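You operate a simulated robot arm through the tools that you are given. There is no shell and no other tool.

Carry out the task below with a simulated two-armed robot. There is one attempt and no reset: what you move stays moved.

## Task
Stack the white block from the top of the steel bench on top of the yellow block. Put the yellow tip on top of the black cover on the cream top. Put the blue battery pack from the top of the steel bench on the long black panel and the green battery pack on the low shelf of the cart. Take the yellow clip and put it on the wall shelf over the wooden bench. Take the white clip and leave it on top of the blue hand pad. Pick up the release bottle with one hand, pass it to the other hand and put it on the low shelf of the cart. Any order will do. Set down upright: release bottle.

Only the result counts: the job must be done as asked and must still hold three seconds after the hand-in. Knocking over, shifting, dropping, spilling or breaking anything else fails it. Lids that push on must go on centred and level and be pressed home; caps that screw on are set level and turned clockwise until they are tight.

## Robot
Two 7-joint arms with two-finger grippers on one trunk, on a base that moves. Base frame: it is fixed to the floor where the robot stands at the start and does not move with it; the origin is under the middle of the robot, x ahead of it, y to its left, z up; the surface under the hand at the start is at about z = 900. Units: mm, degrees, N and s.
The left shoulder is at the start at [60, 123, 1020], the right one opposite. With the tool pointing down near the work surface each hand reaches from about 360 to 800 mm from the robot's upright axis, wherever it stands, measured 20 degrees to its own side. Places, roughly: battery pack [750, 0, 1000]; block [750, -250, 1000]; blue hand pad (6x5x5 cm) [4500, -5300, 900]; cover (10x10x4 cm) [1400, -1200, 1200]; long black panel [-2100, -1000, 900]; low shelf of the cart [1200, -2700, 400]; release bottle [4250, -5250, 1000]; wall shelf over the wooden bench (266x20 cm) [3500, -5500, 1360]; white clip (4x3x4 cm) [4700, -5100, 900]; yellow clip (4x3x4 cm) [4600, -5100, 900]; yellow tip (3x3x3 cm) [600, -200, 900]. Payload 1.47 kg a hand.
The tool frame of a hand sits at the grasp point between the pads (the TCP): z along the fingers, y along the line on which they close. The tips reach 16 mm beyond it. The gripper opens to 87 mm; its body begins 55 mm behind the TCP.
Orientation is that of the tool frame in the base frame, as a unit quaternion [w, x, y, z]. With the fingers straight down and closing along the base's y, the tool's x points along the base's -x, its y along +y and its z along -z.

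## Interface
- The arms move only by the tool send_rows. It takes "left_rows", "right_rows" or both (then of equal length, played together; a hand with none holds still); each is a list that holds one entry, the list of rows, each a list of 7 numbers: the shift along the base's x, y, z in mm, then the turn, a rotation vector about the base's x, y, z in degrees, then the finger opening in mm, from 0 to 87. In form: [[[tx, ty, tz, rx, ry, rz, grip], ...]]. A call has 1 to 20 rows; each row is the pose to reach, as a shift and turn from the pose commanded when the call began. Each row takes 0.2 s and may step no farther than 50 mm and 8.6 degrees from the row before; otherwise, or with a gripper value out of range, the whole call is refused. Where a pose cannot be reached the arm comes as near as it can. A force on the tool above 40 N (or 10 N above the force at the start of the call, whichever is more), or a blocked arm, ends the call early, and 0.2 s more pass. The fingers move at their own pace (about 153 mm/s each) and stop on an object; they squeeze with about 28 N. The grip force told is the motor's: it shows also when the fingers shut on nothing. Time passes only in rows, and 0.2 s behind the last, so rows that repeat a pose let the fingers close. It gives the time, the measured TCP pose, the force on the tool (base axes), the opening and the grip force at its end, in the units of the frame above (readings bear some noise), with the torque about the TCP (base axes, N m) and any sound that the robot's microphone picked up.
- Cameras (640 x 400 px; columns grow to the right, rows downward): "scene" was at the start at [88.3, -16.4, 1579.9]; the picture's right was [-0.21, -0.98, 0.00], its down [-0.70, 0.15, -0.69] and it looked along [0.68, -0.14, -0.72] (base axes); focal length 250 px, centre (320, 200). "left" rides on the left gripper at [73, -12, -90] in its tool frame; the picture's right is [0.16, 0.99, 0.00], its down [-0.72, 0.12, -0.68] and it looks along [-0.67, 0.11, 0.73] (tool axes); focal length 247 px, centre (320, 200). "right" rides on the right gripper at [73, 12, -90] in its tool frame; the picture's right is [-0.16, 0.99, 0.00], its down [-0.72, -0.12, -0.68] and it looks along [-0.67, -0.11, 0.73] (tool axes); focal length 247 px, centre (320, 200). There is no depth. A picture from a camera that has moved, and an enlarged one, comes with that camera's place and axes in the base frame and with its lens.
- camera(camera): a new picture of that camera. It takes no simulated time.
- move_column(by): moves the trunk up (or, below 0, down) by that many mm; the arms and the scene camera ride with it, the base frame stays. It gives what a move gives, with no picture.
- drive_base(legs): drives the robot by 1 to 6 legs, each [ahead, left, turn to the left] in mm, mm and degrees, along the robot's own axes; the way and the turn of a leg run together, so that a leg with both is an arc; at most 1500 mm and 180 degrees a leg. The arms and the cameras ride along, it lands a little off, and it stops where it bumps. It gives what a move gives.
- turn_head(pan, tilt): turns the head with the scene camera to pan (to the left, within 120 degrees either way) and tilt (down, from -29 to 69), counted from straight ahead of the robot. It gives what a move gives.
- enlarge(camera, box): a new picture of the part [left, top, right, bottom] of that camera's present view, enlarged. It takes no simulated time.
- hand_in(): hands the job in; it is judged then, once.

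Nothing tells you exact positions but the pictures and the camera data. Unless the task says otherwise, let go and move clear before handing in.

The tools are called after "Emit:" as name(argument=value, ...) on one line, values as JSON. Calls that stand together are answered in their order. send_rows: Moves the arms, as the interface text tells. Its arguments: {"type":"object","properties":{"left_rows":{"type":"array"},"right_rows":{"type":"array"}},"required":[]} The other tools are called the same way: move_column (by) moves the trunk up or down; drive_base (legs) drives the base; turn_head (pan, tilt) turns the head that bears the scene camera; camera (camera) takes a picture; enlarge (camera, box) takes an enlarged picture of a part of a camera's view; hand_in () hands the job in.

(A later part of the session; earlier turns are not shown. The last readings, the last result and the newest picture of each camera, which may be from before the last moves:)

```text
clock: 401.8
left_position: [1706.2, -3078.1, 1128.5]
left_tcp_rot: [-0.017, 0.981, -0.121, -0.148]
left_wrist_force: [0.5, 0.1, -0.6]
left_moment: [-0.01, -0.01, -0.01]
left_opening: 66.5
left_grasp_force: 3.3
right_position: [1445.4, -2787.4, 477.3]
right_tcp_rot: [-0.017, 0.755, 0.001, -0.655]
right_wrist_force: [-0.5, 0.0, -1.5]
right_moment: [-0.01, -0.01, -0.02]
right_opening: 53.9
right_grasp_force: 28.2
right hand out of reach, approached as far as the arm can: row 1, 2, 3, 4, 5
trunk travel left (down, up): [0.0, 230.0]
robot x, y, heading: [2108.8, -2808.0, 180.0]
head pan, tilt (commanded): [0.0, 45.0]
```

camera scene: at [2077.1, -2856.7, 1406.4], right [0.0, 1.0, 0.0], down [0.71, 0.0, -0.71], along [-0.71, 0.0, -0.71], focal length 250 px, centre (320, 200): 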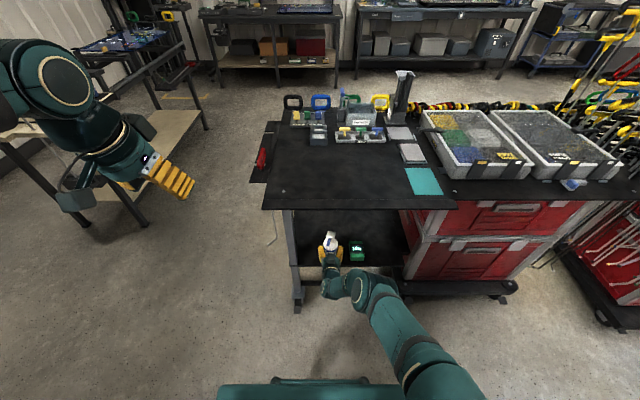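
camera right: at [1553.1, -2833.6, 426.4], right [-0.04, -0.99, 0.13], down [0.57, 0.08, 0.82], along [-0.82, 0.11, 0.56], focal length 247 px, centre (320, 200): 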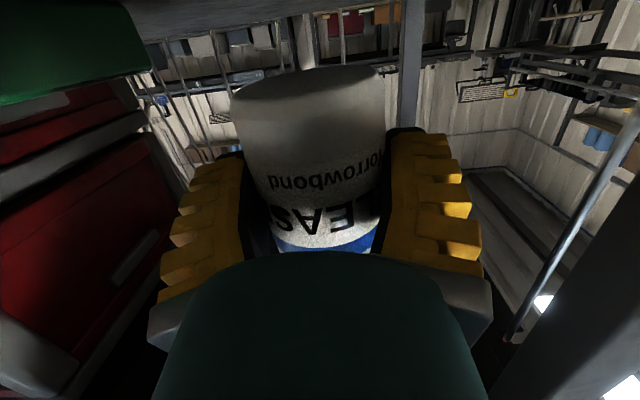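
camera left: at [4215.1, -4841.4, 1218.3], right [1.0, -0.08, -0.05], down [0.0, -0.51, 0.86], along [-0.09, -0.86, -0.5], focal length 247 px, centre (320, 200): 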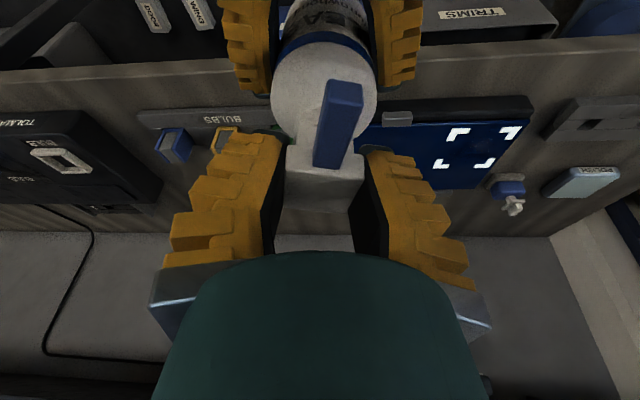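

Here the arm can't get below z≈455 with a horizontal tool, so I need to grip the bottle about 25 mm higher. I'll back out, raise up, and use the left hand to hold the head while the right regrips higher.

Emit:
drive_base(legs=[[-220, 0, 0]])

Emit:
move_column(by=230)

Emit:
send_rows(right_rows=[[[0, -4, 45, 0, 0, 0, 0], [0, -8, 90, 0, 0, 0, 0], [0, -12, 135, 0, 0, 0, 0], [0, -16, 180, 0, 0, 0, 0], [0, -20, 225, 0, 0, 0, 0], [0, -22, 270, 0, 0, 0, 0], [0, -22, 315, 0, 0, 0, 0], [0, -22, 355, 0, 0, 0, 0], [0, -22, 355, 0, 0, 0, 0]]])

Emit:
camera(camera="scene")

```text
clock: 403.5
left_position: [1926.5, -3080.4, 1130.1]
left_tcp_rot: [-0.017, 0.982, -0.119, -0.148]
left_wrist_force: [1.2, -0.8, -0.3]
left_moment: [0.0, 0.01, -0.02]
left_opening: 66.5
left_grasp_force: 2.9
right_position: [1664.4, -2790.8, 476.8]
right_tcp_rot: [-0.015, 0.755, 0.003, -0.655]
right_wrist_force: [-0.1, -0.4, -3.1]
right_moment: [-0.02, -0.02, -0.01]
right_opening: 54.1
right_grasp_force: 28.0
trunk travel left (down, up): [0.0, 230.0]
robot x, y, heading: [2329.2, -2813.5, -179.8]
head pan, tilt (commanded): [0.0, 45.0]
```

```text
clock: 405.9
left_position: [1926.3, -3080.7, 1359.1]
left_tcp_rot: [-0.018, 0.982, -0.119, -0.148]
left_wrist_force: [0.2, -0.7, -0.4]
left_moment: [0.02, 0.01, 0.0]
left_opening: 66.5
left_grasp_force: 2.9
right_position: [1664.1, -2789.9, 706.2]
right_tcp_rot: [-0.014, 0.756, 0.004, -0.655]
right_wrist_force: [0.4, 0.1, -2.4]
right_moment: [-0.02, 0.0, 0.01]
right_opening: 54.3
right_grasp_force: 27.7
trunk travel left (down, up): [-230.0, 0.0]
robot x, y, heading: [2329.9, -2810.6, -180.0]
head pan, tilt (commanded): [0.0, 45.0]
```

```text
clock: 407.9
left_position: [1924.9, -3081.0, 1358.6]
left_tcp_rot: [-0.017, 0.982, -0.119, -0.147]
left_wrist_force: [-0.6, -0.2, 0.2]
left_moment: [0.02, -0.02, 0.03]
left_opening: 66.4
left_grasp_force: 2.9
right_position: [1662.1, -2814.1, 1063.3]
right_tcp_rot: [-0.016, 0.756, 0.003, -0.654]
right_wrist_force: [-0.3, 0.4, -2.2]
right_moment: [-0.02, -0.04, -0.01]
right_opening: 53.5
right_grasp_force: 28.0
trunk travel left (down, up): [-230.0, 0.0]
robot x, y, heading: [2331.4, -2813.4, -179.8]
head pan, tilt (commanded): [0.0, 45.0]
```

```text
taken
camera scene: at [2236.4, -2811.2, 1636.3], right [0.0, 1.0, 0.0], down [0.71, 0.0, -0.71], along [-0.71, 0.0, -0.71], focal length 250 px, centre (320, 200)
```

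scene: 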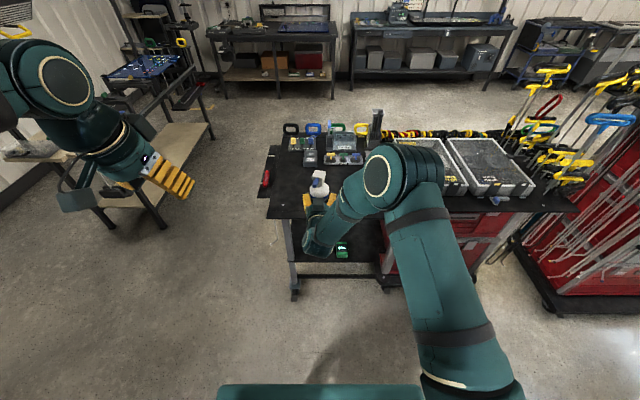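

The geometry matches the earlier handover. I'll bring the left hand over the bottle's head again along the same approach.

Emit:
send_rows(left_rows=[[[-29, 32, -8, 0, 0, 0, 66], [-59, 64, -16, 0, 0, 0, 66], [-88, 97, -26, 0, 0, 0, 66], [-118, 129, -38, 0, 0, 0, 66], [-147, 162, -52, 0, 0, 0, 66], [-177, 194, -66, 0, 0, 0, 66], [-206, 226, -80, 0, 0, 0, 66], [-236, 259, -96, 0, 0, 0, 66], [-236, 259, -96, 0, 0, 0, 66]]])

Emit:
camera(camera="left")

Emit:
camera(camera="scene")

Emit:
camera(camera="right")

```text
clock: 409.9
left_position: [1691.8, -2823.1, 1263.3]
left_tcp_rot: [-0.018, 0.982, -0.118, -0.149]
left_wrist_force: [0.5, -1.4, 0.5]
left_moment: [0.0, 0.0, -0.01]
left_opening: 70.0
left_grasp_force: 2.4
right_position: [1663.2, -2815.0, 1062.9]
right_tcp_rot: [-0.015, 0.755, 0.004, -0.656]
right_wrist_force: [-0.1, -0.1, -1.9]
right_moment: [0.0, -0.04, 0.03]
right_opening: 53.7
right_grasp_force: 28.3
trunk travel left (down, up): [-230.0, 0.0]
robot x, y, heading: [2327.1, -2806.8, -179.8]
head pan, tilt (commanded): [0.0, 45.0]
```

```text
taken
camera left: at [1788.5, -2833.4, 1328.0], right [-0.09, -0.99, -0.05], down [-0.5, 0.01, 0.86], along [-0.86, 0.1, -0.5], focal length 247 px, centre (320, 200)
```

left: 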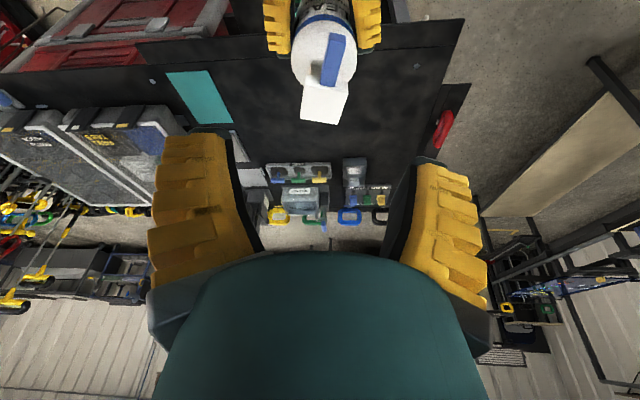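

```text
taken
camera scene: at [2238.5, -2812.3, 1636.6], right [0.0, 1.0, 0.0], down [0.71, 0.0, -0.71], along [-0.71, 0.0, -0.71], focal length 250 px, centre (320, 200)
```

scene: 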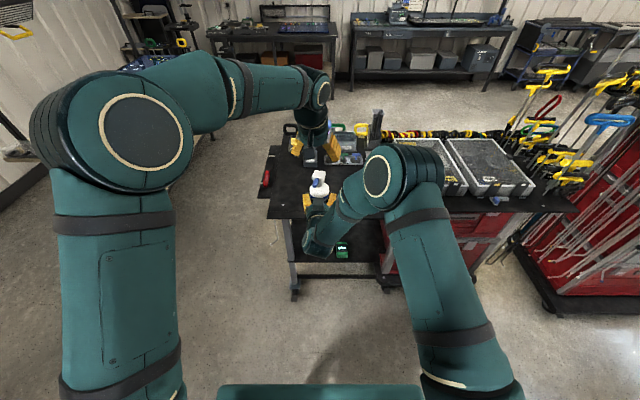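

```text
taken
camera right: at [1762.3, -2826.7, 1003.8], right [-0.04, -0.99, 0.13], down [0.57, 0.09, 0.81], along [-0.82, 0.1, 0.56], focal length 247 px, centre (320, 200)
```

right: 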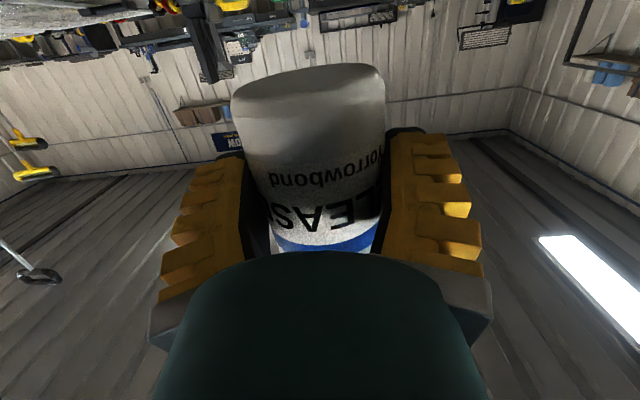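

Emit:
enlarge(camera="left", box=[240, 0, 420, 150])

```text
2.67 times, centred on (330, 75) of left
camera zoom: at [1788.5, -2833.4, 1328.0], right [-0.09, -0.99, -0.05], down [-0.5, 0.01, 0.86], along [-0.86, 0.1, -0.5], focal length 659 px, centre (293, 533)
```

zoom: 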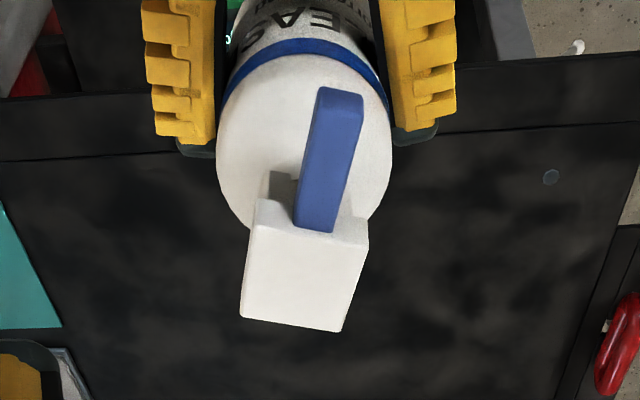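

Emit:
send_rows(left_rows=[[[-13, 2, -37, 0, 0, -2.5, 66], [-26, 4, -74, 0, 0, -5, 66], [-34, 5, -97, 0, 0, -5, 66], [-38, 5, -109, 0, 0, -5, 66], [-38, 5, -109, 0, 0, -5, 66]]])

Emit:
enlarge(camera="left", box=[230, 60, 410, 220])

```text
clock: 411.1
left_position: [1652.1, -2818.1, 1153.0]
left_tcp_rot: [-0.024, 0.975, -0.163, -0.147]
left_wrist_force: [0.5, 0.3, 0.6]
left_moment: [0.02, -0.02, 0.0]
left_opening: 70.0
left_grasp_force: 2.6
right_position: [1662.3, -2814.4, 1063.3]
right_tcp_rot: [-0.015, 0.755, 0.003, -0.655]
right_wrist_force: [-0.4, 0.3, -1.5]
right_moment: [-0.02, -0.02, -0.04]
right_opening: 53.5
right_grasp_force: 28.1
trunk travel left (down, up): [-230.0, 0.0]
robot x, y, heading: [2326.3, -2815.9, -179.8]
head pan, tilt (commanded): [0.0, 45.0]
```

```text
2.50 times, centred on (320, 140) of left
camera zoom: at [1747.0, -2836.3, 1217.5], right [-0.18, -0.98, -0.05], down [-0.5, 0.05, 0.86], along [-0.85, 0.17, -0.5], focal length 617 px, centre (320, 350)
```

zoom: 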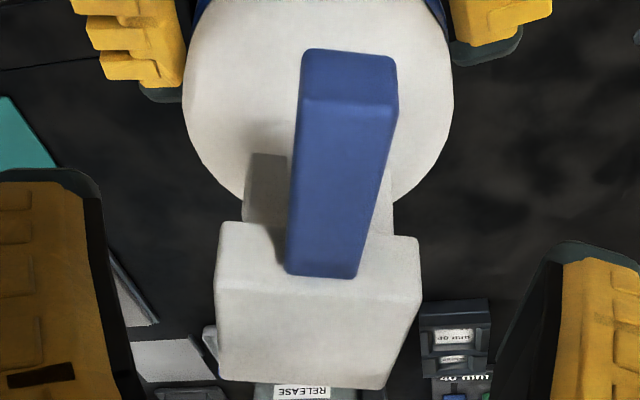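

Aligned with the head. Closing the left hand, then opening the right slightly to slide it up 25 mm.

Emit:
send_rows(left_rows=[[[0, 0, 0, 0, 0, 0, 50], [0, 0, 0, 0, 0, 0, 35], [0, 0, 0, 0, 0, 0, 20], [0, 0, 0, 0, 0, 0, 0], [0, 0, 0, 0, 0, 0, 0]]])

Emit:
send_rows(right_rows=[[[0, 0, 0, 0, 0, 0, 62], [0, 0, 0, 0, 0, 0, 72], [0, 0, 0, 0, 0, 0, 78], [0, 0, 0, 0, 0, 0, 80]]])

Emit:
camera(camera="right")

```text
clock: 412.3
left_position: [1651.9, -2818.2, 1152.7]
left_tcp_rot: [-0.024, 0.975, -0.163, -0.147]
left_wrist_force: [3.8, 3.8, 1.1]
left_moment: [0.14, -0.12, 0.15]
left_opening: 27.6
left_grasp_force: 27.7
right_position: [1662.3, -2815.0, 1063.7]
right_tcp_rot: [-0.014, 0.755, 0.004, -0.655]
right_wrist_force: [-2.8, -3.5, -3.8]
right_moment: [0.26, -0.24, -0.18]
right_opening: 53.6
right_grasp_force: 27.7
trunk travel left (down, up): [-230.0, 0.0]
robot x, y, heading: [2332.6, -2814.2, -179.9]
head pan, tilt (commanded): [0.0, 45.0]
```

```text
clock: 413.3
left_position: [1651.7, -2818.7, 1152.8]
left_tcp_rot: [-0.024, 0.975, -0.163, -0.146]
left_wrist_force: [-0.1, -0.3, 0.2]
left_moment: [-0.01, -0.01, -0.04]
left_opening: 26.2
left_grasp_force: 28.5
right_position: [1661.3, -2813.8, 1063.2]
right_tcp_rot: [-0.015, 0.755, 0.003, -0.655]
right_wrist_force: [0.0, 0.3, -0.1]
right_moment: [0.0, 0.02, -0.02]
right_opening: 82.0
right_grasp_force: 0.8
trunk travel left (down, up): [-230.0, 0.0]
robot x, y, heading: [2329.2, -2811.8, -179.8]
head pan, tilt (commanded): [0.0, 45.0]
```

```text
taken
camera right: at [1761.4, -2825.9, 1003.3], right [-0.04, -0.99, 0.13], down [0.57, 0.09, 0.82], along [-0.82, 0.1, 0.56], focal length 247 px, centre (320, 200)
```

right: 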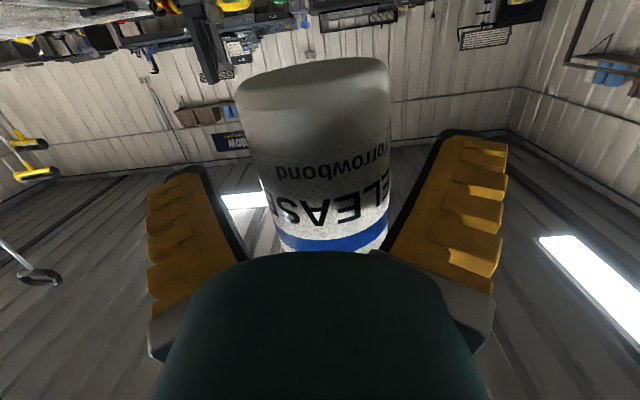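

Emit:
send_rows(right_rows=[[[0, 1, 9, 0, 0, 0, 80], [0, 1.5, 18, 0, 0, 0, 80], [0, 1.5, 25, 0, 0, 0, 80], [0, 1.5, 25, 0, 0, 0, 80]]])

Emit:
camera(camera="right")

Emit:
camera(camera="left")

```text
clock: 414.3
left_position: [1653.6, -2817.0, 1153.1]
left_tcp_rot: [-0.024, 0.976, -0.161, -0.147]
left_wrist_force: [0.2, -0.1, -0.1]
left_moment: [0.01, 0.01, 0.01]
left_opening: 26.0
left_grasp_force: 28.0
right_position: [1662.4, -2811.2, 1087.5]
right_tcp_rot: [-0.015, 0.756, 0.003, -0.655]
right_wrist_force: [0.1, -0.3, 0.1]
right_moment: [0.01, -0.02, 0.01]
right_opening: 81.8
right_grasp_force: 1.4
trunk travel left (down, up): [-230.0, 0.0]
robot x, y, heading: [2331.6, -2811.2, -179.9]
head pan, tilt (commanded): [0.0, 45.0]
```

```text
taken
camera right: at [1761.7, -2823.2, 1027.6], right [-0.04, -0.99, 0.13], down [0.57, 0.09, 0.82], along [-0.82, 0.1, 0.56], focal length 247 px, centre (320, 200)
```

right: 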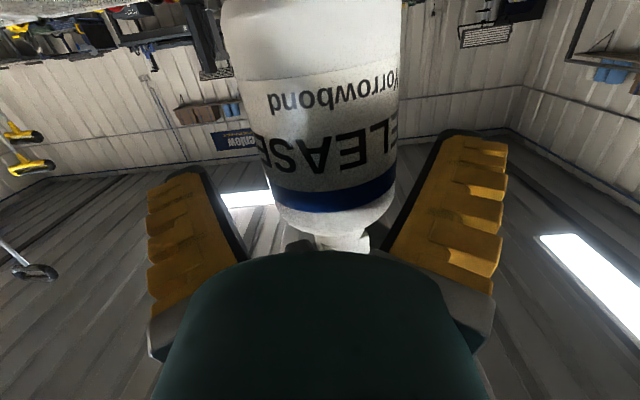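

```text
taken
camera left: at [1746.9, -2836.4, 1217.6], right [-0.18, -0.98, -0.04], down [-0.5, 0.05, 0.86], along [-0.85, 0.17, -0.5], focal length 247 px, centre (320, 200)
```

left: 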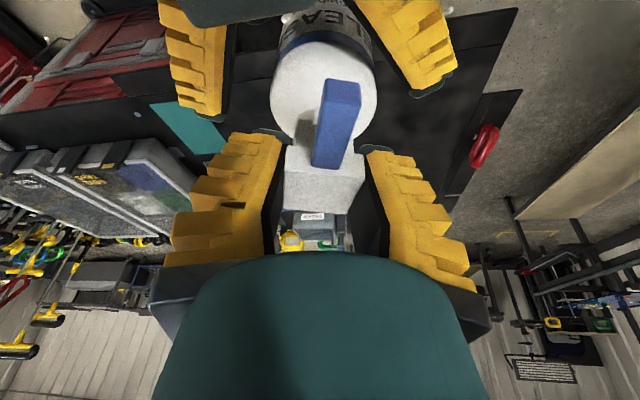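

The right fingers are level with the label's upper part, still on the cylindrical body. Closing the right hand, then releasing the left.

Emit:
send_rows(right_rows=[[[0, 0, 0, 0, 0, 0, 70], [0, 0, 0, 0, 0, 0, 60], [0, 0, 0, 0, 0, 0, 40], [0, 0, 0, 0, 0, 0, 20], [0, 0, 0, 0, 0, 0, 0], [0, 0, 0, 0, 0, 0, 0]]])

Emit:
send_rows(left_rows=[[[0, 0, 0, 0, 0, 0, 30], [0, 0, 0, 0, 0, 0, 45], [0, 0, 0, 0, 0, 0, 60], [0, 0, 0, 0, 0, 0, 64], [8, -2, 28, 0, 0, 0, 64], [20, -5, 68, 0, 0, 0, 64], [32, -8, 108, 0, 0, 0, 64], [60, -20, 140, 0, 0, 0, 64], [95, -50, 150, 0, 0, 0, 64], [120, -90, 155, 0, 0, 0, 64]]])

Emit:
camera(camera="right")

Emit:
camera(camera="scene")

```text
clock: 415.7
left_position: [1651.5, -2815.1, 1153.3]
left_tcp_rot: [-0.025, 0.975, -0.163, -0.147]
left_wrist_force: [-4.3, 17.4, -0.1]
left_moment: [0.5, 0.36, 0.13]
left_opening: 26.1
left_grasp_force: 28.6
right_position: [1663.8, -2813.4, 1088.2]
right_tcp_rot: [-0.013, 0.756, 0.005, -0.655]
right_wrist_force: [5.2, -17.9, 1.1]
right_moment: [0.64, -0.03, 0.11]
right_opening: 52.7
right_grasp_force: 28.2
trunk travel left (down, up): [-230.0, 0.0]
robot x, y, heading: [2333.4, -2810.7, -179.9]
head pan, tilt (commanded): [0.0, 45.0]
```

```text
clock: 417.9
left_position: [1775.2, -2905.6, 1308.8]
left_tcp_rot: [-0.024, 0.976, -0.163, -0.146]
left_wrist_force: [0.8, -0.1, 0.8]
left_moment: [0.02, -0.01, 0.02]
left_opening: 68.3
left_grasp_force: 2.1
right_position: [1663.5, -2813.0, 1087.5]
right_tcp_rot: [-0.015, 0.755, 0.003, -0.656]
right_wrist_force: [0.2, 0.1, 0.1]
right_moment: [0.03, -0.06, -0.03]
right_opening: 51.5
right_grasp_force: 28.1
trunk travel left (down, up): [-230.0, 0.0]
robot x, y, heading: [2328.4, -2812.3, -180.0]
head pan, tilt (commanded): [0.0, 45.0]
```

```text
taken
camera right: at [1762.6, -2824.2, 1028.1], right [-0.04, -0.99, 0.13], down [0.57, 0.09, 0.81], along [-0.82, 0.1, 0.56], focal length 247 px, centre (320, 200)
```

right: 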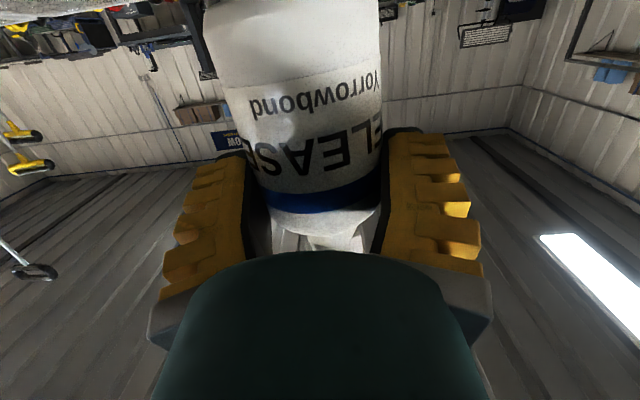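

```text
taken
camera scene: at [2238.4, -2812.5, 1636.5], right [0.0, 1.0, 0.0], down [0.71, 0.0, -0.71], along [-0.71, 0.0, -0.71], focal length 250 px, centre (320, 200)
```

scene: 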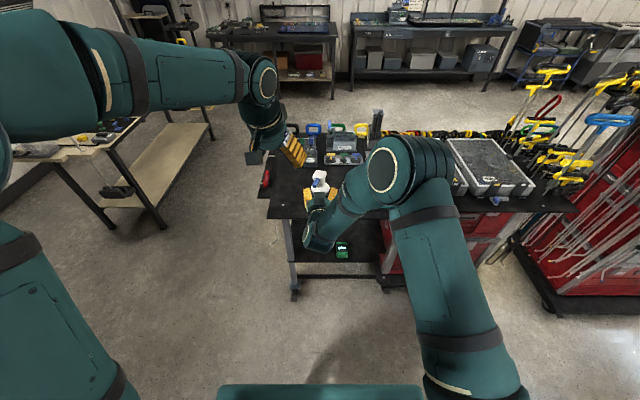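

The right hand holds the bottle higher now. I'll tuck the left arm, shift the base, and repeat the descent in front of the shelf.

Emit:
send_rows(left_rows=[[[30, -35, 10, 0, 0, 0, 64], [60, -70, 20, 0, 0, 0, 64], [90, -105, 30, 0, 0, 0, 64], [120, -140, 40, 0, 0, 0, 64], [150, -175, 50, 0, 0, 0, 64]]], right_rows=[[[12, 8, 0, 0, 0, 0, 0], [24, 16, 0, 0, 0, 0, 0], [36, 24, 0, 0, 0, 0, 0], [48, 32, 0, 0, 0, 0, 0], [58, 38, 0, 0, 0, 0, 0]]])

Emit:
drive_base(legs=[[0, 48, 0]])

Emit:
move_column(by=-230)

Emit:
send_rows(right_rows=[[[0, 0, -45, 0, 0, 0, 0], [0, 0, -90, 0, 0, 0, 0], [0, 0, -135, 0, 0, 0, 0], [0, 0, -180, 0, 0, 0, 0], [0, 0, -225, 0, 0, 0, 0], [0, 0, -270, 0, 0, 0, 0], [0, 0, -315, 0, 0, 0, 0], [0, 0, -345, 0, 0, 0, 0], [0, 0, -345, 0, 0, 0, 0]]])

Emit:
camera(camera="scene")

Emit:
camera(camera="right")

```text
clock: 419.1
left_position: [1926.0, -3081.6, 1359.6]
left_tcp_rot: [-0.024, 0.975, -0.163, -0.147]
left_wrist_force: [0.7, 0.1, -0.6]
left_moment: [0.03, 0.03, 0.02]
left_opening: 68.3
left_grasp_force: 3.5
right_position: [1722.5, -2771.9, 1088.0]
right_tcp_rot: [-0.015, 0.755, 0.003, -0.656]
right_wrist_force: [0.1, -0.7, 0.1]
right_moment: [0.0, -0.04, 0.02]
right_opening: 51.5
right_grasp_force: 28.0
trunk travel left (down, up): [-230.0, 0.0]
robot x, y, heading: [2328.1, -2812.2, -179.7]
head pan, tilt (commanded): [0.0, 45.0]
```

```text
clock: 420.2
left_position: [1923.6, -3128.6, 1358.1]
left_tcp_rot: [-0.023, 0.976, -0.162, -0.146]
left_wrist_force: [0.5, 0.3, -0.2]
left_moment: [0.0, 0.0, 0.0]
left_opening: 68.2
left_grasp_force: 2.9
right_position: [1720.5, -2819.4, 1088.1]
right_tcp_rot: [-0.016, 0.756, 0.002, -0.655]
right_wrist_force: [-0.4, -0.4, -0.5]
right_moment: [0.02, -0.04, -0.03]
right_opening: 51.6
right_grasp_force: 28.1
trunk travel left (down, up): [-230.0, 0.0]
robot x, y, heading: [2330.2, -2862.3, -179.9]
head pan, tilt (commanded): [0.0, 45.0]
```

```text
clock: 422.6
left_position: [1923.9, -3128.7, 1126.5]
left_tcp_rot: [-0.024, 0.975, -0.162, -0.147]
left_wrist_force: [-1.3, -0.7, 0.3]
left_moment: [0.03, 0.0, 0.0]
left_opening: 68.1
left_grasp_force: 3.5
right_position: [1721.8, -2820.4, 857.9]
right_tcp_rot: [-0.015, 0.755, 0.002, -0.656]
right_wrist_force: [0.7, 0.4, 0.0]
right_moment: [0.0, -0.01, 0.02]
right_opening: 51.4
right_grasp_force: 28.3
trunk travel left (down, up): [0.0, 230.0]
robot x, y, heading: [2327.7, -2862.3, -179.6]
head pan, tilt (commanded): [0.0, 45.0]
```

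```text
clock: 424.6
left_position: [1924.8, -3128.3, 1127.5]
left_tcp_rot: [-0.023, 0.976, -0.161, -0.147]
left_wrist_force: [0.3, 0.6, 0.5]
left_moment: [0.0, 0.0, -0.01]
left_opening: 68.4
left_grasp_force: 3.2
right_position: [1722.1, -2818.4, 511.4]
right_tcp_rot: [-0.015, 0.756, 0.003, -0.655]
right_wrist_force: [0.9, 0.7, 0.2]
right_moment: [-0.03, -0.02, -0.04]
right_opening: 51.4
right_grasp_force: 27.4
trunk travel left (down, up): [0.0, 230.0]
robot x, y, heading: [2329.0, -2858.8, -179.9]
head pan, tilt (commanded): [0.0, 45.0]
```

```text
taken
camera scene: at [2237.4, -2859.6, 1406.5], right [0.0, 1.0, 0.0], down [0.71, 0.0, -0.71], along [-0.71, 0.0, -0.71], focal length 250 px, centre (320, 200)
```

scene: 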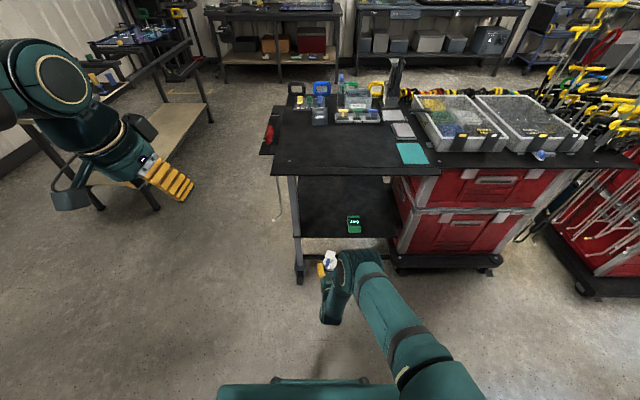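

```text
taken
camera right: at [1821.0, -2830.9, 452.0], right [-0.04, -0.99, 0.13], down [0.57, 0.09, 0.82], along [-0.82, 0.1, 0.56], focal length 247 px, centre (320, 200)
```

right: 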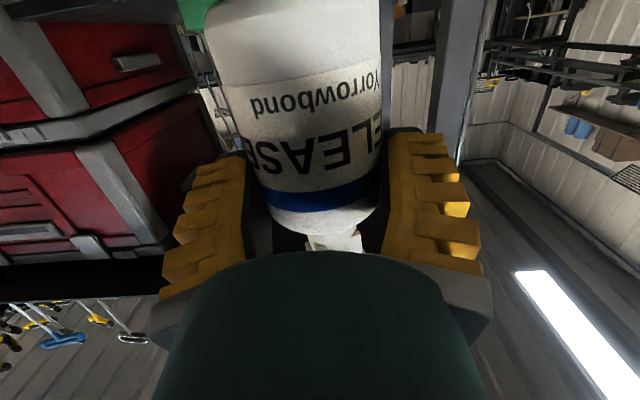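

Emit:
enlarge(camera="right", box=[0, 0, 640, 80])

```text
1.00 times, centred on (320, 40) of right (not enlarged: the box is as wide or as high as the picture)
camera zoom: at [1821.0, -2830.9, 452.0], right [-0.04, -0.99, 0.13], down [0.57, 0.09, 0.82], along [-0.82, 0.1, 0.56], focal length 247 px, centre (320, 360)
```

zoom: 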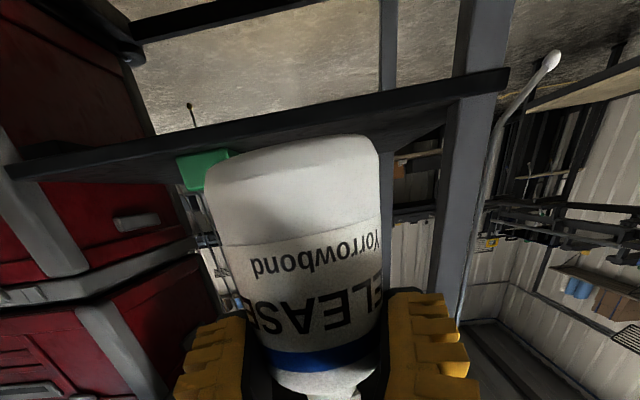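

The bottle's base is about 67 mm below the grip and leans about 2.5° sideways. I'll correct that small roll, then drive in.

Emit:
send_rows(right_rows=[[[0, 0, 0, -1.3, 0, 0, 0], [0, 0, 0, -2.5, 0, 0, 0], [0, 0, 0, -2.5, 0, 0, 0]]])

Emit:
enlarge(camera="right", box=[0, 0, 640, 80])

Emit:
drive_base(legs=[[265, 0, 0]])

Emit:
enlarge(camera="right", box=[0, 0, 640, 80])

Emit:
camera(camera="scene")

```text
clock: 425.4
left_position: [1923.5, -3128.6, 1128.6]
left_tcp_rot: [-0.023, 0.976, -0.162, -0.146]
left_wrist_force: [0.6, -0.1, 0.6]
left_moment: [-0.01, 0.0, -0.01]
left_opening: 68.2
left_grasp_force: 2.7
right_position: [1721.9, -2820.2, 512.3]
right_tcp_rot: [0.002, 0.756, -0.011, -0.655]
right_wrist_force: [-0.9, 0.5, 0.1]
right_moment: [0.01, -0.03, 0.01]
right_opening: 51.3
right_grasp_force: 27.7
trunk travel left (down, up): [0.0, 230.0]
robot x, y, heading: [2329.9, -2857.2, -179.9]
head pan, tilt (commanded): [0.0, 45.0]
```

```text
1.00 times, centred on (320, 40) of right (not enlarged: the box is as wide or as high as the picture)
camera zoom: at [1820.9, -2834.2, 452.8], right [-0.04, -0.98, 0.17], down [0.57, 0.12, 0.81], along [-0.82, 0.13, 0.56], focal length 247 px, centre (320, 360)
```

zoom: 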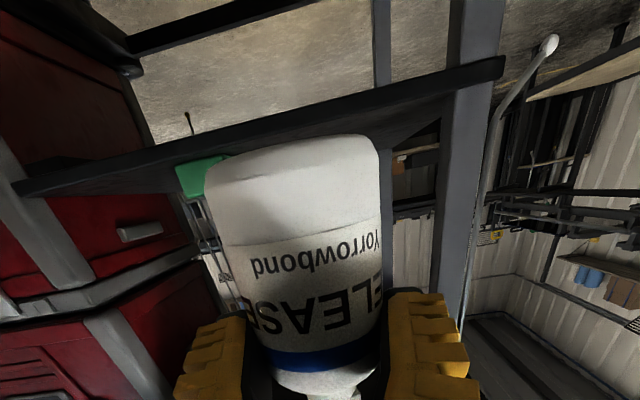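

```text
clock: 427.4
left_position: [1653.0, -3127.7, 1127.3]
left_tcp_rot: [-0.024, 0.975, -0.163, -0.146]
left_wrist_force: [-0.8, 0.0, -0.2]
left_moment: [0.02, -0.01, -0.02]
left_opening: 68.0
left_grasp_force: 3.2
right_position: [1450.5, -2819.1, 511.5]
right_tcp_rot: [0.0, 0.756, -0.012, -0.655]
right_wrist_force: [-0.7, -0.5, 0.2]
right_moment: [-0.06, -0.02, -0.01]
right_opening: 51.0
right_grasp_force: 28.1
trunk travel left (down, up): [0.0, 230.0]
robot x, y, heading: [2059.8, -2862.1, 179.9]
head pan, tilt (commanded): [0.0, 45.0]
```

```text
1.00 times, centred on (320, 40) of right (not enlarged: the box is as wide or as high as the picture)
camera zoom: at [1549.7, -2833.4, 452.5], right [-0.04, -0.98, 0.17], down [0.57, 0.12, 0.81], along [-0.82, 0.13, 0.56], focal length 247 px, centre (320, 360)
```

zoom: 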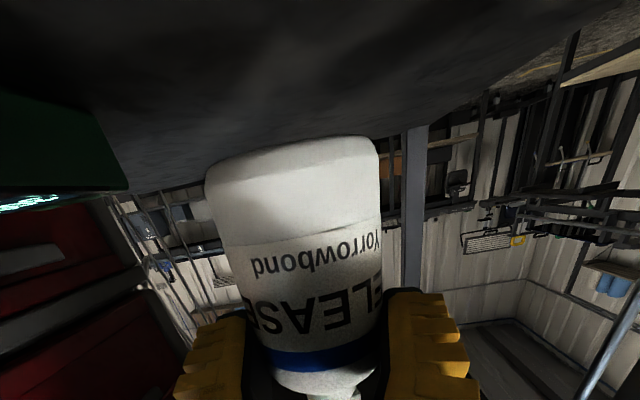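

```text
taken
camera scene: at [1965.6, -2859.7, 1406.4], right [0.0, 1.0, 0.0], down [0.71, 0.0, -0.71], along [-0.71, 0.0, -0.71], focal length 250 px, centre (320, 200)
```

scene: 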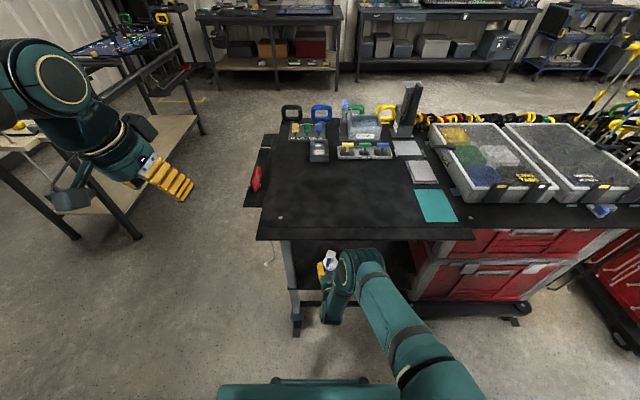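

Emit:
send_rows(right_rows=[[[-3, 0, -10, 0, 0, 0, 0], [-3, 0, -20, 0, 0, 0, 0], [-3, 0, -28, 0, 0, 0, 0], [-3, 0, -28, 0, 0, 0, 0]]])

Emit:
enlarge(camera="right", box=[0, 0, 640, 80])

```text
clock: 428.4
left_position: [1654.5, -3127.3, 1128.0]
left_tcp_rot: [-0.023, 0.975, -0.164, -0.147]
left_wrist_force: [0.8, 0.5, -0.9]
left_moment: [0.01, -0.01, 0.02]
left_opening: 68.2
left_grasp_force: 3.3
right_position: [1448.2, -2818.3, 484.1]
right_tcp_rot: [0.001, 0.755, -0.011, -0.655]
right_wrist_force: [0.3, -0.1, 0.9]
right_moment: [0.02, -0.06, 0.01]
right_opening: 50.8
right_grasp_force: 28.0
trunk travel left (down, up): [0.0, 230.0]
robot x, y, heading: [2055.9, -2857.4, 180.1]
head pan, tilt (commanded): [0.0, 45.0]
```

```text
1.00 times, centred on (320, 40) of right (not enlarged: the box is as wide or as high as the picture)
camera zoom: at [1546.8, -2833.8, 424.5], right [-0.04, -0.98, 0.17], down [0.57, 0.12, 0.81], along [-0.82, 0.13, 0.56], focal length 247 px, centre (320, 360)
```

zoom: 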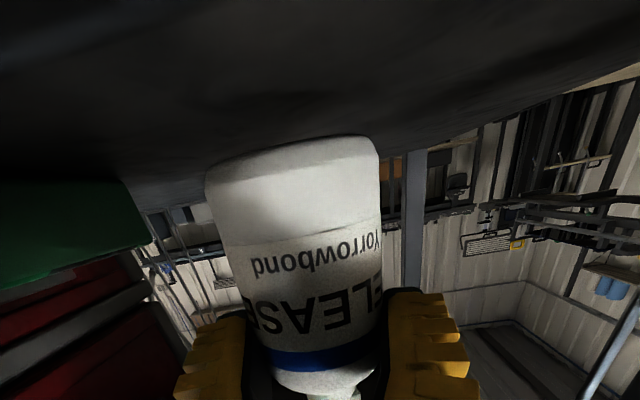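

Getting close. Lowering in small steps and watching the force.

Emit:
send_rows(right_rows=[[[0, 0, -2, 0, 0, 0, 0], [0, 0, -4, 0, 0, 0, 0], [0, 0, -4, 0, 0, 0, 0]]])

Emit:
send_rows(right_rows=[[[0, 0, -2, 0, 0, 0, 0], [0, 0, -4, 0, 0, 0, 0], [0, 0, -4, 0, 0, 0, 0]]])

```text
clock: 429.2
left_position: [1654.6, -3127.9, 1128.1]
left_tcp_rot: [-0.024, 0.975, -0.163, -0.146]
left_wrist_force: [-0.1, 0.0, -0.6]
left_moment: [-0.01, 0.02, 0.02]
left_opening: 68.3
left_grasp_force: 3.3
right_position: [1447.9, -2819.1, 480.9]
right_tcp_rot: [0.0, 0.755, -0.013, -0.655]
right_wrist_force: [-0.2, 0.0, 0.3]
right_moment: [0.02, -0.07, 0.02]
right_opening: 51.0
right_grasp_force: 28.1
trunk travel left (down, up): [0.0, 230.0]
robot x, y, heading: [2059.5, -2862.5, 180.1]
head pan, tilt (commanded): [0.0, 45.0]
```

```text
clock: 430.0
left_position: [1653.3, -3128.1, 1127.2]
left_tcp_rot: [-0.024, 0.975, -0.164, -0.147]
left_wrist_force: [0.3, -0.5, -0.5]
left_moment: [0.01, -0.03, 0.02]
left_opening: 68.2
left_grasp_force: 2.8
right_position: [1447.8, -2819.2, 476.1]
right_tcp_rot: [0.002, 0.755, -0.011, -0.655]
right_wrist_force: [0.3, 0.7, -0.7]
right_moment: [-0.02, -0.03, 0.04]
right_opening: 50.9
right_grasp_force: 27.6
trunk travel left (down, up): [0.0, 230.0]
robot x, y, heading: [2055.5, -2861.8, 179.8]
head pan, tilt (commanded): [0.0, 45.0]
```

Emit:
send_rows(right_rows=[[[0, 0, -2, 0, 0, 0, 0], [0, 0, -3, 0, 0, 0, 0], [0, 0, -3, 0, 0, 0, 0]]])

Emit:
send_rows(right_rows=[[[0, 0, -2, 0, 0, 0, 0], [0, 0, -3, 0, 0, 0, 0], [0, 0, -3, 0, 0, 0, 0]]])

```text
clock: 430.8
left_position: [1653.6, -3126.6, 1129.0]
left_tcp_rot: [-0.023, 0.975, -0.163, -0.147]
left_wrist_force: [0.2, 0.3, -0.2]
left_moment: [-0.03, -0.01, 0.01]
left_opening: 68.2
left_grasp_force: 2.7
right_position: [1449.9, -2818.2, 473.0]
right_tcp_rot: [0.001, 0.756, -0.011, -0.655]
right_wrist_force: [0.1, 0.5, 0.1]
right_moment: [-0.01, -0.05, 0.02]
right_opening: 50.9
right_grasp_force: 28.3
trunk travel left (down, up): [0.0, 230.0]
robot x, y, heading: [2057.7, -2858.5, 180.1]
head pan, tilt (commanded): [0.0, 45.0]
```

```text
clock: 431.6
left_position: [1655.0, -3128.9, 1127.3]
left_tcp_rot: [-0.023, 0.975, -0.163, -0.147]
left_wrist_force: [1.1, -0.4, 0.2]
left_moment: [-0.02, 0.01, 0.01]
left_opening: 68.2
left_grasp_force: 2.9
right_position: [1447.5, -2819.7, 471.4]
right_tcp_rot: [0.001, 0.755, -0.012, -0.655]
right_wrist_force: [1.0, -1.5, 5.6]
right_moment: [0.07, 0.12, 0.0]
right_opening: 51.5
right_grasp_force: 27.9
trunk travel left (down, up): [0.0, 230.0]
robot x, y, heading: [2059.0, -2860.6, 180.1]
head pan, tilt (commanded): [0.0, 45.0]
```

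Contact at about 6 N. Releasing slowly, then withdrawing straight back.

Emit:
send_rows(right_rows=[[[0, 0, -0.5, 0, 0, 0, 50], [0, 0, -0.5, 0, 0, 0, 56], [0, 0, -0.5, 0, 0, 0, 62], [0, 0, -0.5, 0, 0, 0, 70], [0, 0, -0.5, 0, 0, 0, 78], [0, 0, 0, 0, 0, 0, 82], [0, 0, 0, 0, 0, 0, 82]]])

Emit:
enlarge(camera="right", box=[0, 0, 640, 80])

Emit:
enlarge(camera="scene", box=[280, 210, 420, 330])

```text
clock: 433.2
left_position: [1653.7, -3127.5, 1128.8]
left_tcp_rot: [-0.023, 0.975, -0.163, -0.147]
left_wrist_force: [-0.3, -0.2, -0.1]
left_moment: [0.03, -0.02, -0.01]
left_opening: 68.2
left_grasp_force: 2.8
right_position: [1448.0, -2817.7, 469.9]
right_tcp_rot: [0.001, 0.755, -0.012, -0.655]
right_wrist_force: [-0.8, 0.1, 0.2]
right_moment: [0.03, -0.02, 0.0]
right_opening: 83.2
right_grasp_force: 1.0
trunk travel left (down, up): [0.0, 230.0]
robot x, y, heading: [2060.5, -2862.6, 180.3]
head pan, tilt (commanded): [0.0, 45.0]
```

```text
1.00 times, centred on (320, 40) of right (not enlarged: the box is as wide or as high as the picture)
camera zoom: at [1546.4, -2832.8, 410.9], right [-0.04, -0.98, 0.17], down [0.57, 0.12, 0.81], along [-0.82, 0.13, 0.56], focal length 247 px, centre (320, 360)
```

zoom: 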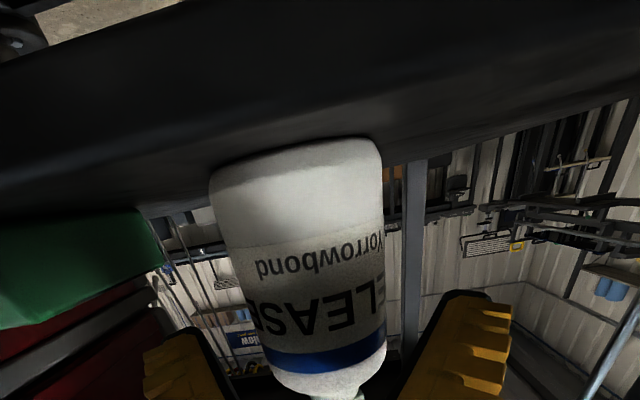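

```text
3.33 times, centred on (350, 270) of scene
camera zoom: at [1966.6, -2859.7, 1406.5], right [0.0, 1.0, 0.0], down [0.71, 0.0, -0.71], along [-0.71, 0.0, -0.71], focal length 835 px, centre (220, -33)
```

zoom: 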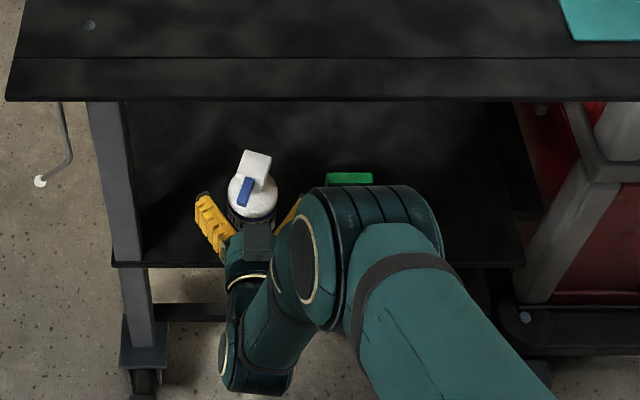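

The bottle stands upright on the low shelf. Withdrawing the hand straight back.

Emit:
send_rows(right_rows=[[[20, 0, 1, 0, 0, 0, 84], [40, 0, 2, 0, 0, 0, 84], [60, 0, 4, 0, 0, 0, 84], [80, 0, 6, 0, 0, 0, 84], [80, 0, 6, 0, 0, 0, 84]]])

Emit:
enlarge(camera="right", box=[0, 0, 640, 80])

```text
clock: 434.4
left_position: [1654.1, -3128.9, 1128.3]
left_tcp_rot: [-0.024, 0.975, -0.164, -0.147]
left_wrist_force: [0.4, -0.6, -0.3]
left_moment: [0.0, 0.01, 0.0]
left_opening: 68.1
left_grasp_force: 3.0
right_position: [1527.7, -2817.9, 476.9]
right_tcp_rot: [0.001, 0.755, -0.012, -0.655]
right_wrist_force: [0.1, -0.4, -0.4]
right_moment: [0.0, 0.04, -0.02]
right_opening: 84.7
right_grasp_force: 1.0
trunk travel left (down, up): [0.0, 230.0]
robot x, y, heading: [2056.2, -2860.3, 180.0]
head pan, tilt (commanded): [0.0, 45.0]
```

```text
1.00 times, centred on (320, 40) of right (not enlarged: the box is as wide or as high as the picture)
camera zoom: at [1627.1, -2832.3, 417.6], right [-0.04, -0.98, 0.17], down [0.57, 0.12, 0.81], along [-0.82, 0.13, 0.56], focal length 247 px, centre (320, 360)
```

zoom: 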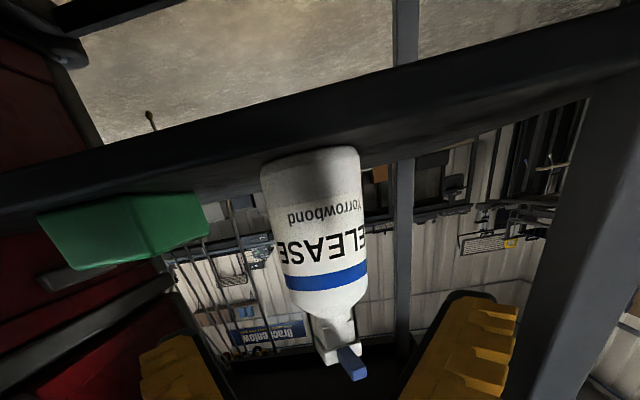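

The bottle stands upright on its own. Now I'll back out, raise the trunk, tuck the right arm, and head back to the steel bench for the blue battery pack.

Emit:
drive_base(legs=[[-220, 0, 0]])

Emit:
move_column(by=230)

Emit:
send_rows(right_rows=[[[8, 15, 40, 0, -8.2, 0, 84], [18, 35, 80, 0, -16.4, 0, 84], [28, 55, 118, 0, -24.6, 0, 84], [38, 78, 155, 0, -32.8, 0, 84], [48, 102, 192, 0, -41, 0, 84], [58, 128, 230, 0, -49.2, 0, 84], [68, 155, 268, 0, -57.4, 0, 84], [78, 182, 306, 0, -65.6, 0, 84], [90, 210, 344, 0, -73.8, 0, 84], [100, 238, 382, 0, -82, 0, 84], [100, 238, 382, 0, -82, 0, 84]]])

Emit:
camera(camera="scene")

```text
clock: 436.1
left_position: [1870.7, -3125.2, 1129.0]
left_tcp_rot: [-0.024, 0.975, -0.167, -0.147]
left_wrist_force: [0.6, 0.0, -0.3]
left_moment: [0.02, -0.01, 0.0]
left_opening: 68.1
left_grasp_force: 3.3
right_position: [1747.4, -2814.0, 477.3]
right_tcp_rot: [-0.001, 0.756, -0.015, -0.655]
right_wrist_force: [0.0, 0.1, 0.0]
right_moment: [-0.04, 0.0, 0.0]
right_opening: 85.2
right_grasp_force: 0.5
trunk travel left (down, up): [0.0, 230.0]
robot x, y, heading: [2280.4, -2861.8, 179.1]
head pan, tilt (commanded): [0.0, 45.0]
```

```text
clock: 438.5
left_position: [1870.8, -3125.0, 1358.7]
left_tcp_rot: [-0.024, 0.975, -0.166, -0.146]
left_wrist_force: [-0.4, -0.3, -0.2]
left_moment: [0.0, -0.01, 0.03]
left_opening: 68.2
left_grasp_force: 3.0
right_position: [1746.7, -2814.4, 705.9]
right_tcp_rot: [-0.003, 0.755, -0.016, -0.656]
right_wrist_force: [0.6, 0.0, 0.5]
right_moment: [0.01, 0.02, 0.0]
right_opening: 84.7
right_grasp_force: 0.2
trunk travel left (down, up): [-230.0, 0.0]
robot x, y, heading: [2275.6, -2861.9, 179.6]
head pan, tilt (commanded): [0.0, 45.0]
```

```text
clock: 440.9
left_position: [1870.2, -3125.3, 1357.1]
left_tcp_rot: [-0.024, 0.975, -0.167, -0.147]
left_wrist_force: [-0.4, 0.0, 0.2]
left_moment: [0.0, 0.0, 0.01]
left_opening: 68.2
left_grasp_force: 3.9
right_position: [1848.8, -2574.1, 1087.5]
right_tcp_rot: [-0.012, 1.0, -0.01, 0.001]
right_wrist_force: [0.2, -0.2, 0.4]
right_moment: [0.02, -0.02, -0.01]
right_opening: 84.6
right_grasp_force: 0.4
trunk travel left (down, up): [-230.0, 0.0]
robot x, y, heading: [2277.5, -2863.7, 179.4]
head pan, tilt (commanded): [0.0, 45.0]
```

```text
taken
camera scene: at [2185.3, -2860.6, 1636.4], right [0.01, 1.0, 0.0], down [0.71, -0.01, -0.71], along [-0.71, 0.01, -0.71], focal length 250 px, centre (320, 200)
```

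scene: 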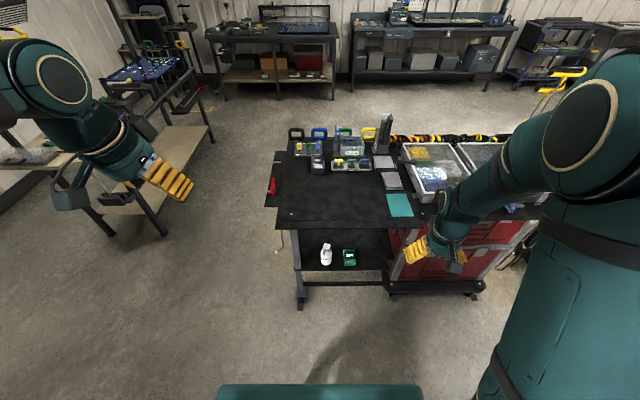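

Both the bottle and the green pack are on the low shelf. Driving back around to the steel bench.

Emit:
drive_base(legs=[[0, 620, 0.5], [1500, 0, 0], [1130, 0, 0]])

Emit:
turn_head(pan=-60, tilt=25)

Emit:
camera(camera="scene")

```text
clock: 459.1
left_position: [-721.5, -3775.3, 1356.8]
left_tcp_rot: [-0.022, 0.977, -0.156, -0.146]
left_wrist_force: [-0.6, -0.4, 0.0]
left_moment: [-0.01, 0.02, 0.03]
left_opening: 68.3
left_grasp_force: 2.8
right_position: [-757.9, -3224.7, 1086.4]
right_tcp_rot: [-0.012, 1.0, 0.002, 0.001]
right_wrist_force: [-0.2, 0.3, -0.1]
right_moment: [0.02, 0.01, -0.06]
right_opening: 84.7
right_grasp_force: 0.8
trunk travel left (down, up): [-230.0, 0.0]
robot x, y, heading: [-323.0, -3500.7, -179.4]
head pan, tilt (commanded): [0.0, 45.0]
```

```text
clock: 460.4
left_position: [-722.3, -3774.5, 1358.7]
left_tcp_rot: [-0.022, 0.977, -0.156, -0.147]
left_wrist_force: [0.3, -0.6, -0.2]
left_moment: [0.0, 0.03, 0.01]
left_opening: 68.3
left_grasp_force: 3.1
right_position: [-758.1, -3223.8, 1088.7]
right_tcp_rot: [-0.012, 1.0, 0.001, 0.001]
right_wrist_force: [0.1, 0.2, -0.6]
right_moment: [-0.01, 0.0, 0.01]
right_opening: 84.9
right_grasp_force: 0.8
trunk travel left (down, up): [-230.0, 0.0]
robot x, y, heading: [-318.1, -3500.3, -179.5]
head pan, tilt (commanded): [-60.0, 25.0]
```

```text
taken
camera scene: at [-380.0, -3421.0, 1667.0], right [0.86, 0.51, 0.0], down [0.22, -0.36, -0.91], along [-0.47, 0.78, -0.42], focal length 250 px, centre (320, 200)
```

scene: 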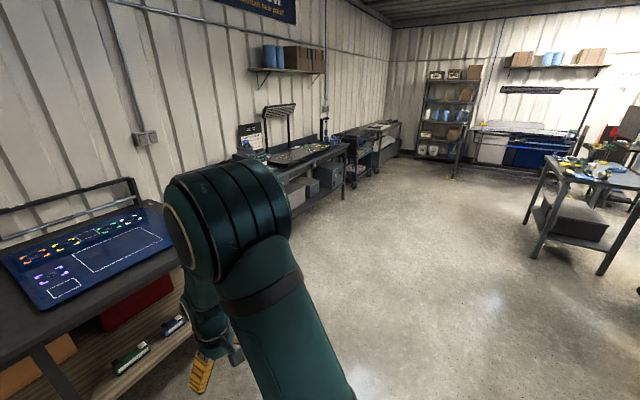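

Emit:
drive_base(legs=[[0, -1500, 0], [0, -1500, 0], [0, -480, 0]])

Emit:
drive_base(legs=[[0, 0, 179.5]])

Emit:
turn_head(pan=-5, tilt=45)

Emit:
camera(camera="scene")

```text
clock: 490.8
left_position: [-804.5, -308.5, 1359.1]
left_tcp_rot: [-0.021, 0.977, -0.151, -0.147]
left_wrist_force: [0.4, -0.8, -0.2]
left_moment: [0.01, -0.01, -0.02]
left_opening: 68.4
left_grasp_force: 3.0
right_position: [-845.9, 239.7, 1087.1]
right_tcp_rot: [-0.011, 1.0, 0.007, 0.001]
right_wrist_force: [0.8, 0.6, 0.4]
right_moment: [0.0, -0.03, 0.03]
right_opening: 84.6
right_grasp_force: 0.4
trunk travel left (down, up): [-230.0, 0.0]
robot x, y, heading: [-406.9, -29.7, -178.5]
head pan, tilt (commanded): [-60.0, 25.0]
```

```text
clock: 498.5
left_position: [-5.6, 242.2, 1357.8]
left_tcp_rot: [0.147, 0.158, 0.976, -0.023]
left_wrist_force: [0.1, 0.3, 0.5]
left_moment: [-0.01, -0.02, 0.02]
left_opening: 68.0
left_grasp_force: 2.8
right_position: [26.6, -310.4, 1087.1]
right_tcp_rot: [-0.001, 0.001, 1.0, -0.012]
right_wrist_force: [-0.6, 0.5, 0.2]
right_moment: [-0.01, 0.01, -0.01]
right_opening: 84.7
right_grasp_force: 0.5
trunk travel left (down, up): [-230.0, 0.0]
robot x, y, heading: [-409.0, -31.7, 0.7]
head pan, tilt (commanded): [-60.0, 25.0]
```

```text
clock: 499.8
left_position: [-5.4, 241.2, 1357.6]
left_tcp_rot: [0.147, 0.157, 0.976, -0.022]
left_wrist_force: [0.0, -0.5, 0.6]
left_moment: [-0.03, 0.05, -0.02]
left_opening: 68.4
left_grasp_force: 3.2
right_position: [27.9, -308.9, 1086.7]
right_tcp_rot: [0.0, 0.0, 1.0, -0.012]
right_wrist_force: [0.1, -0.8, 0.4]
right_moment: [-0.02, 0.01, 0.0]
right_opening: 84.7
right_grasp_force: 0.6
trunk travel left (down, up): [-230.0, 0.0]
robot x, y, heading: [-406.9, -28.2, 0.5]
head pan, tilt (commanded): [-5.0, 45.0]
```

```text
taken
camera scene: at [-316.5, -37.3, 1636.5], right [-0.08, -1.0, 0.0], down [-0.7, 0.05, -0.71], along [0.71, -0.05, -0.71], focal length 250 px, centre (320, 200)
```

scene: 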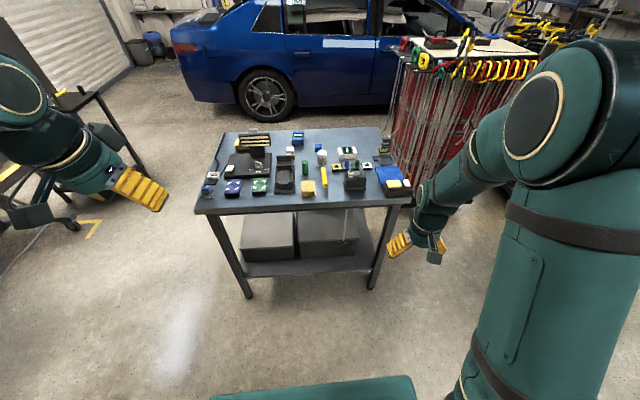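

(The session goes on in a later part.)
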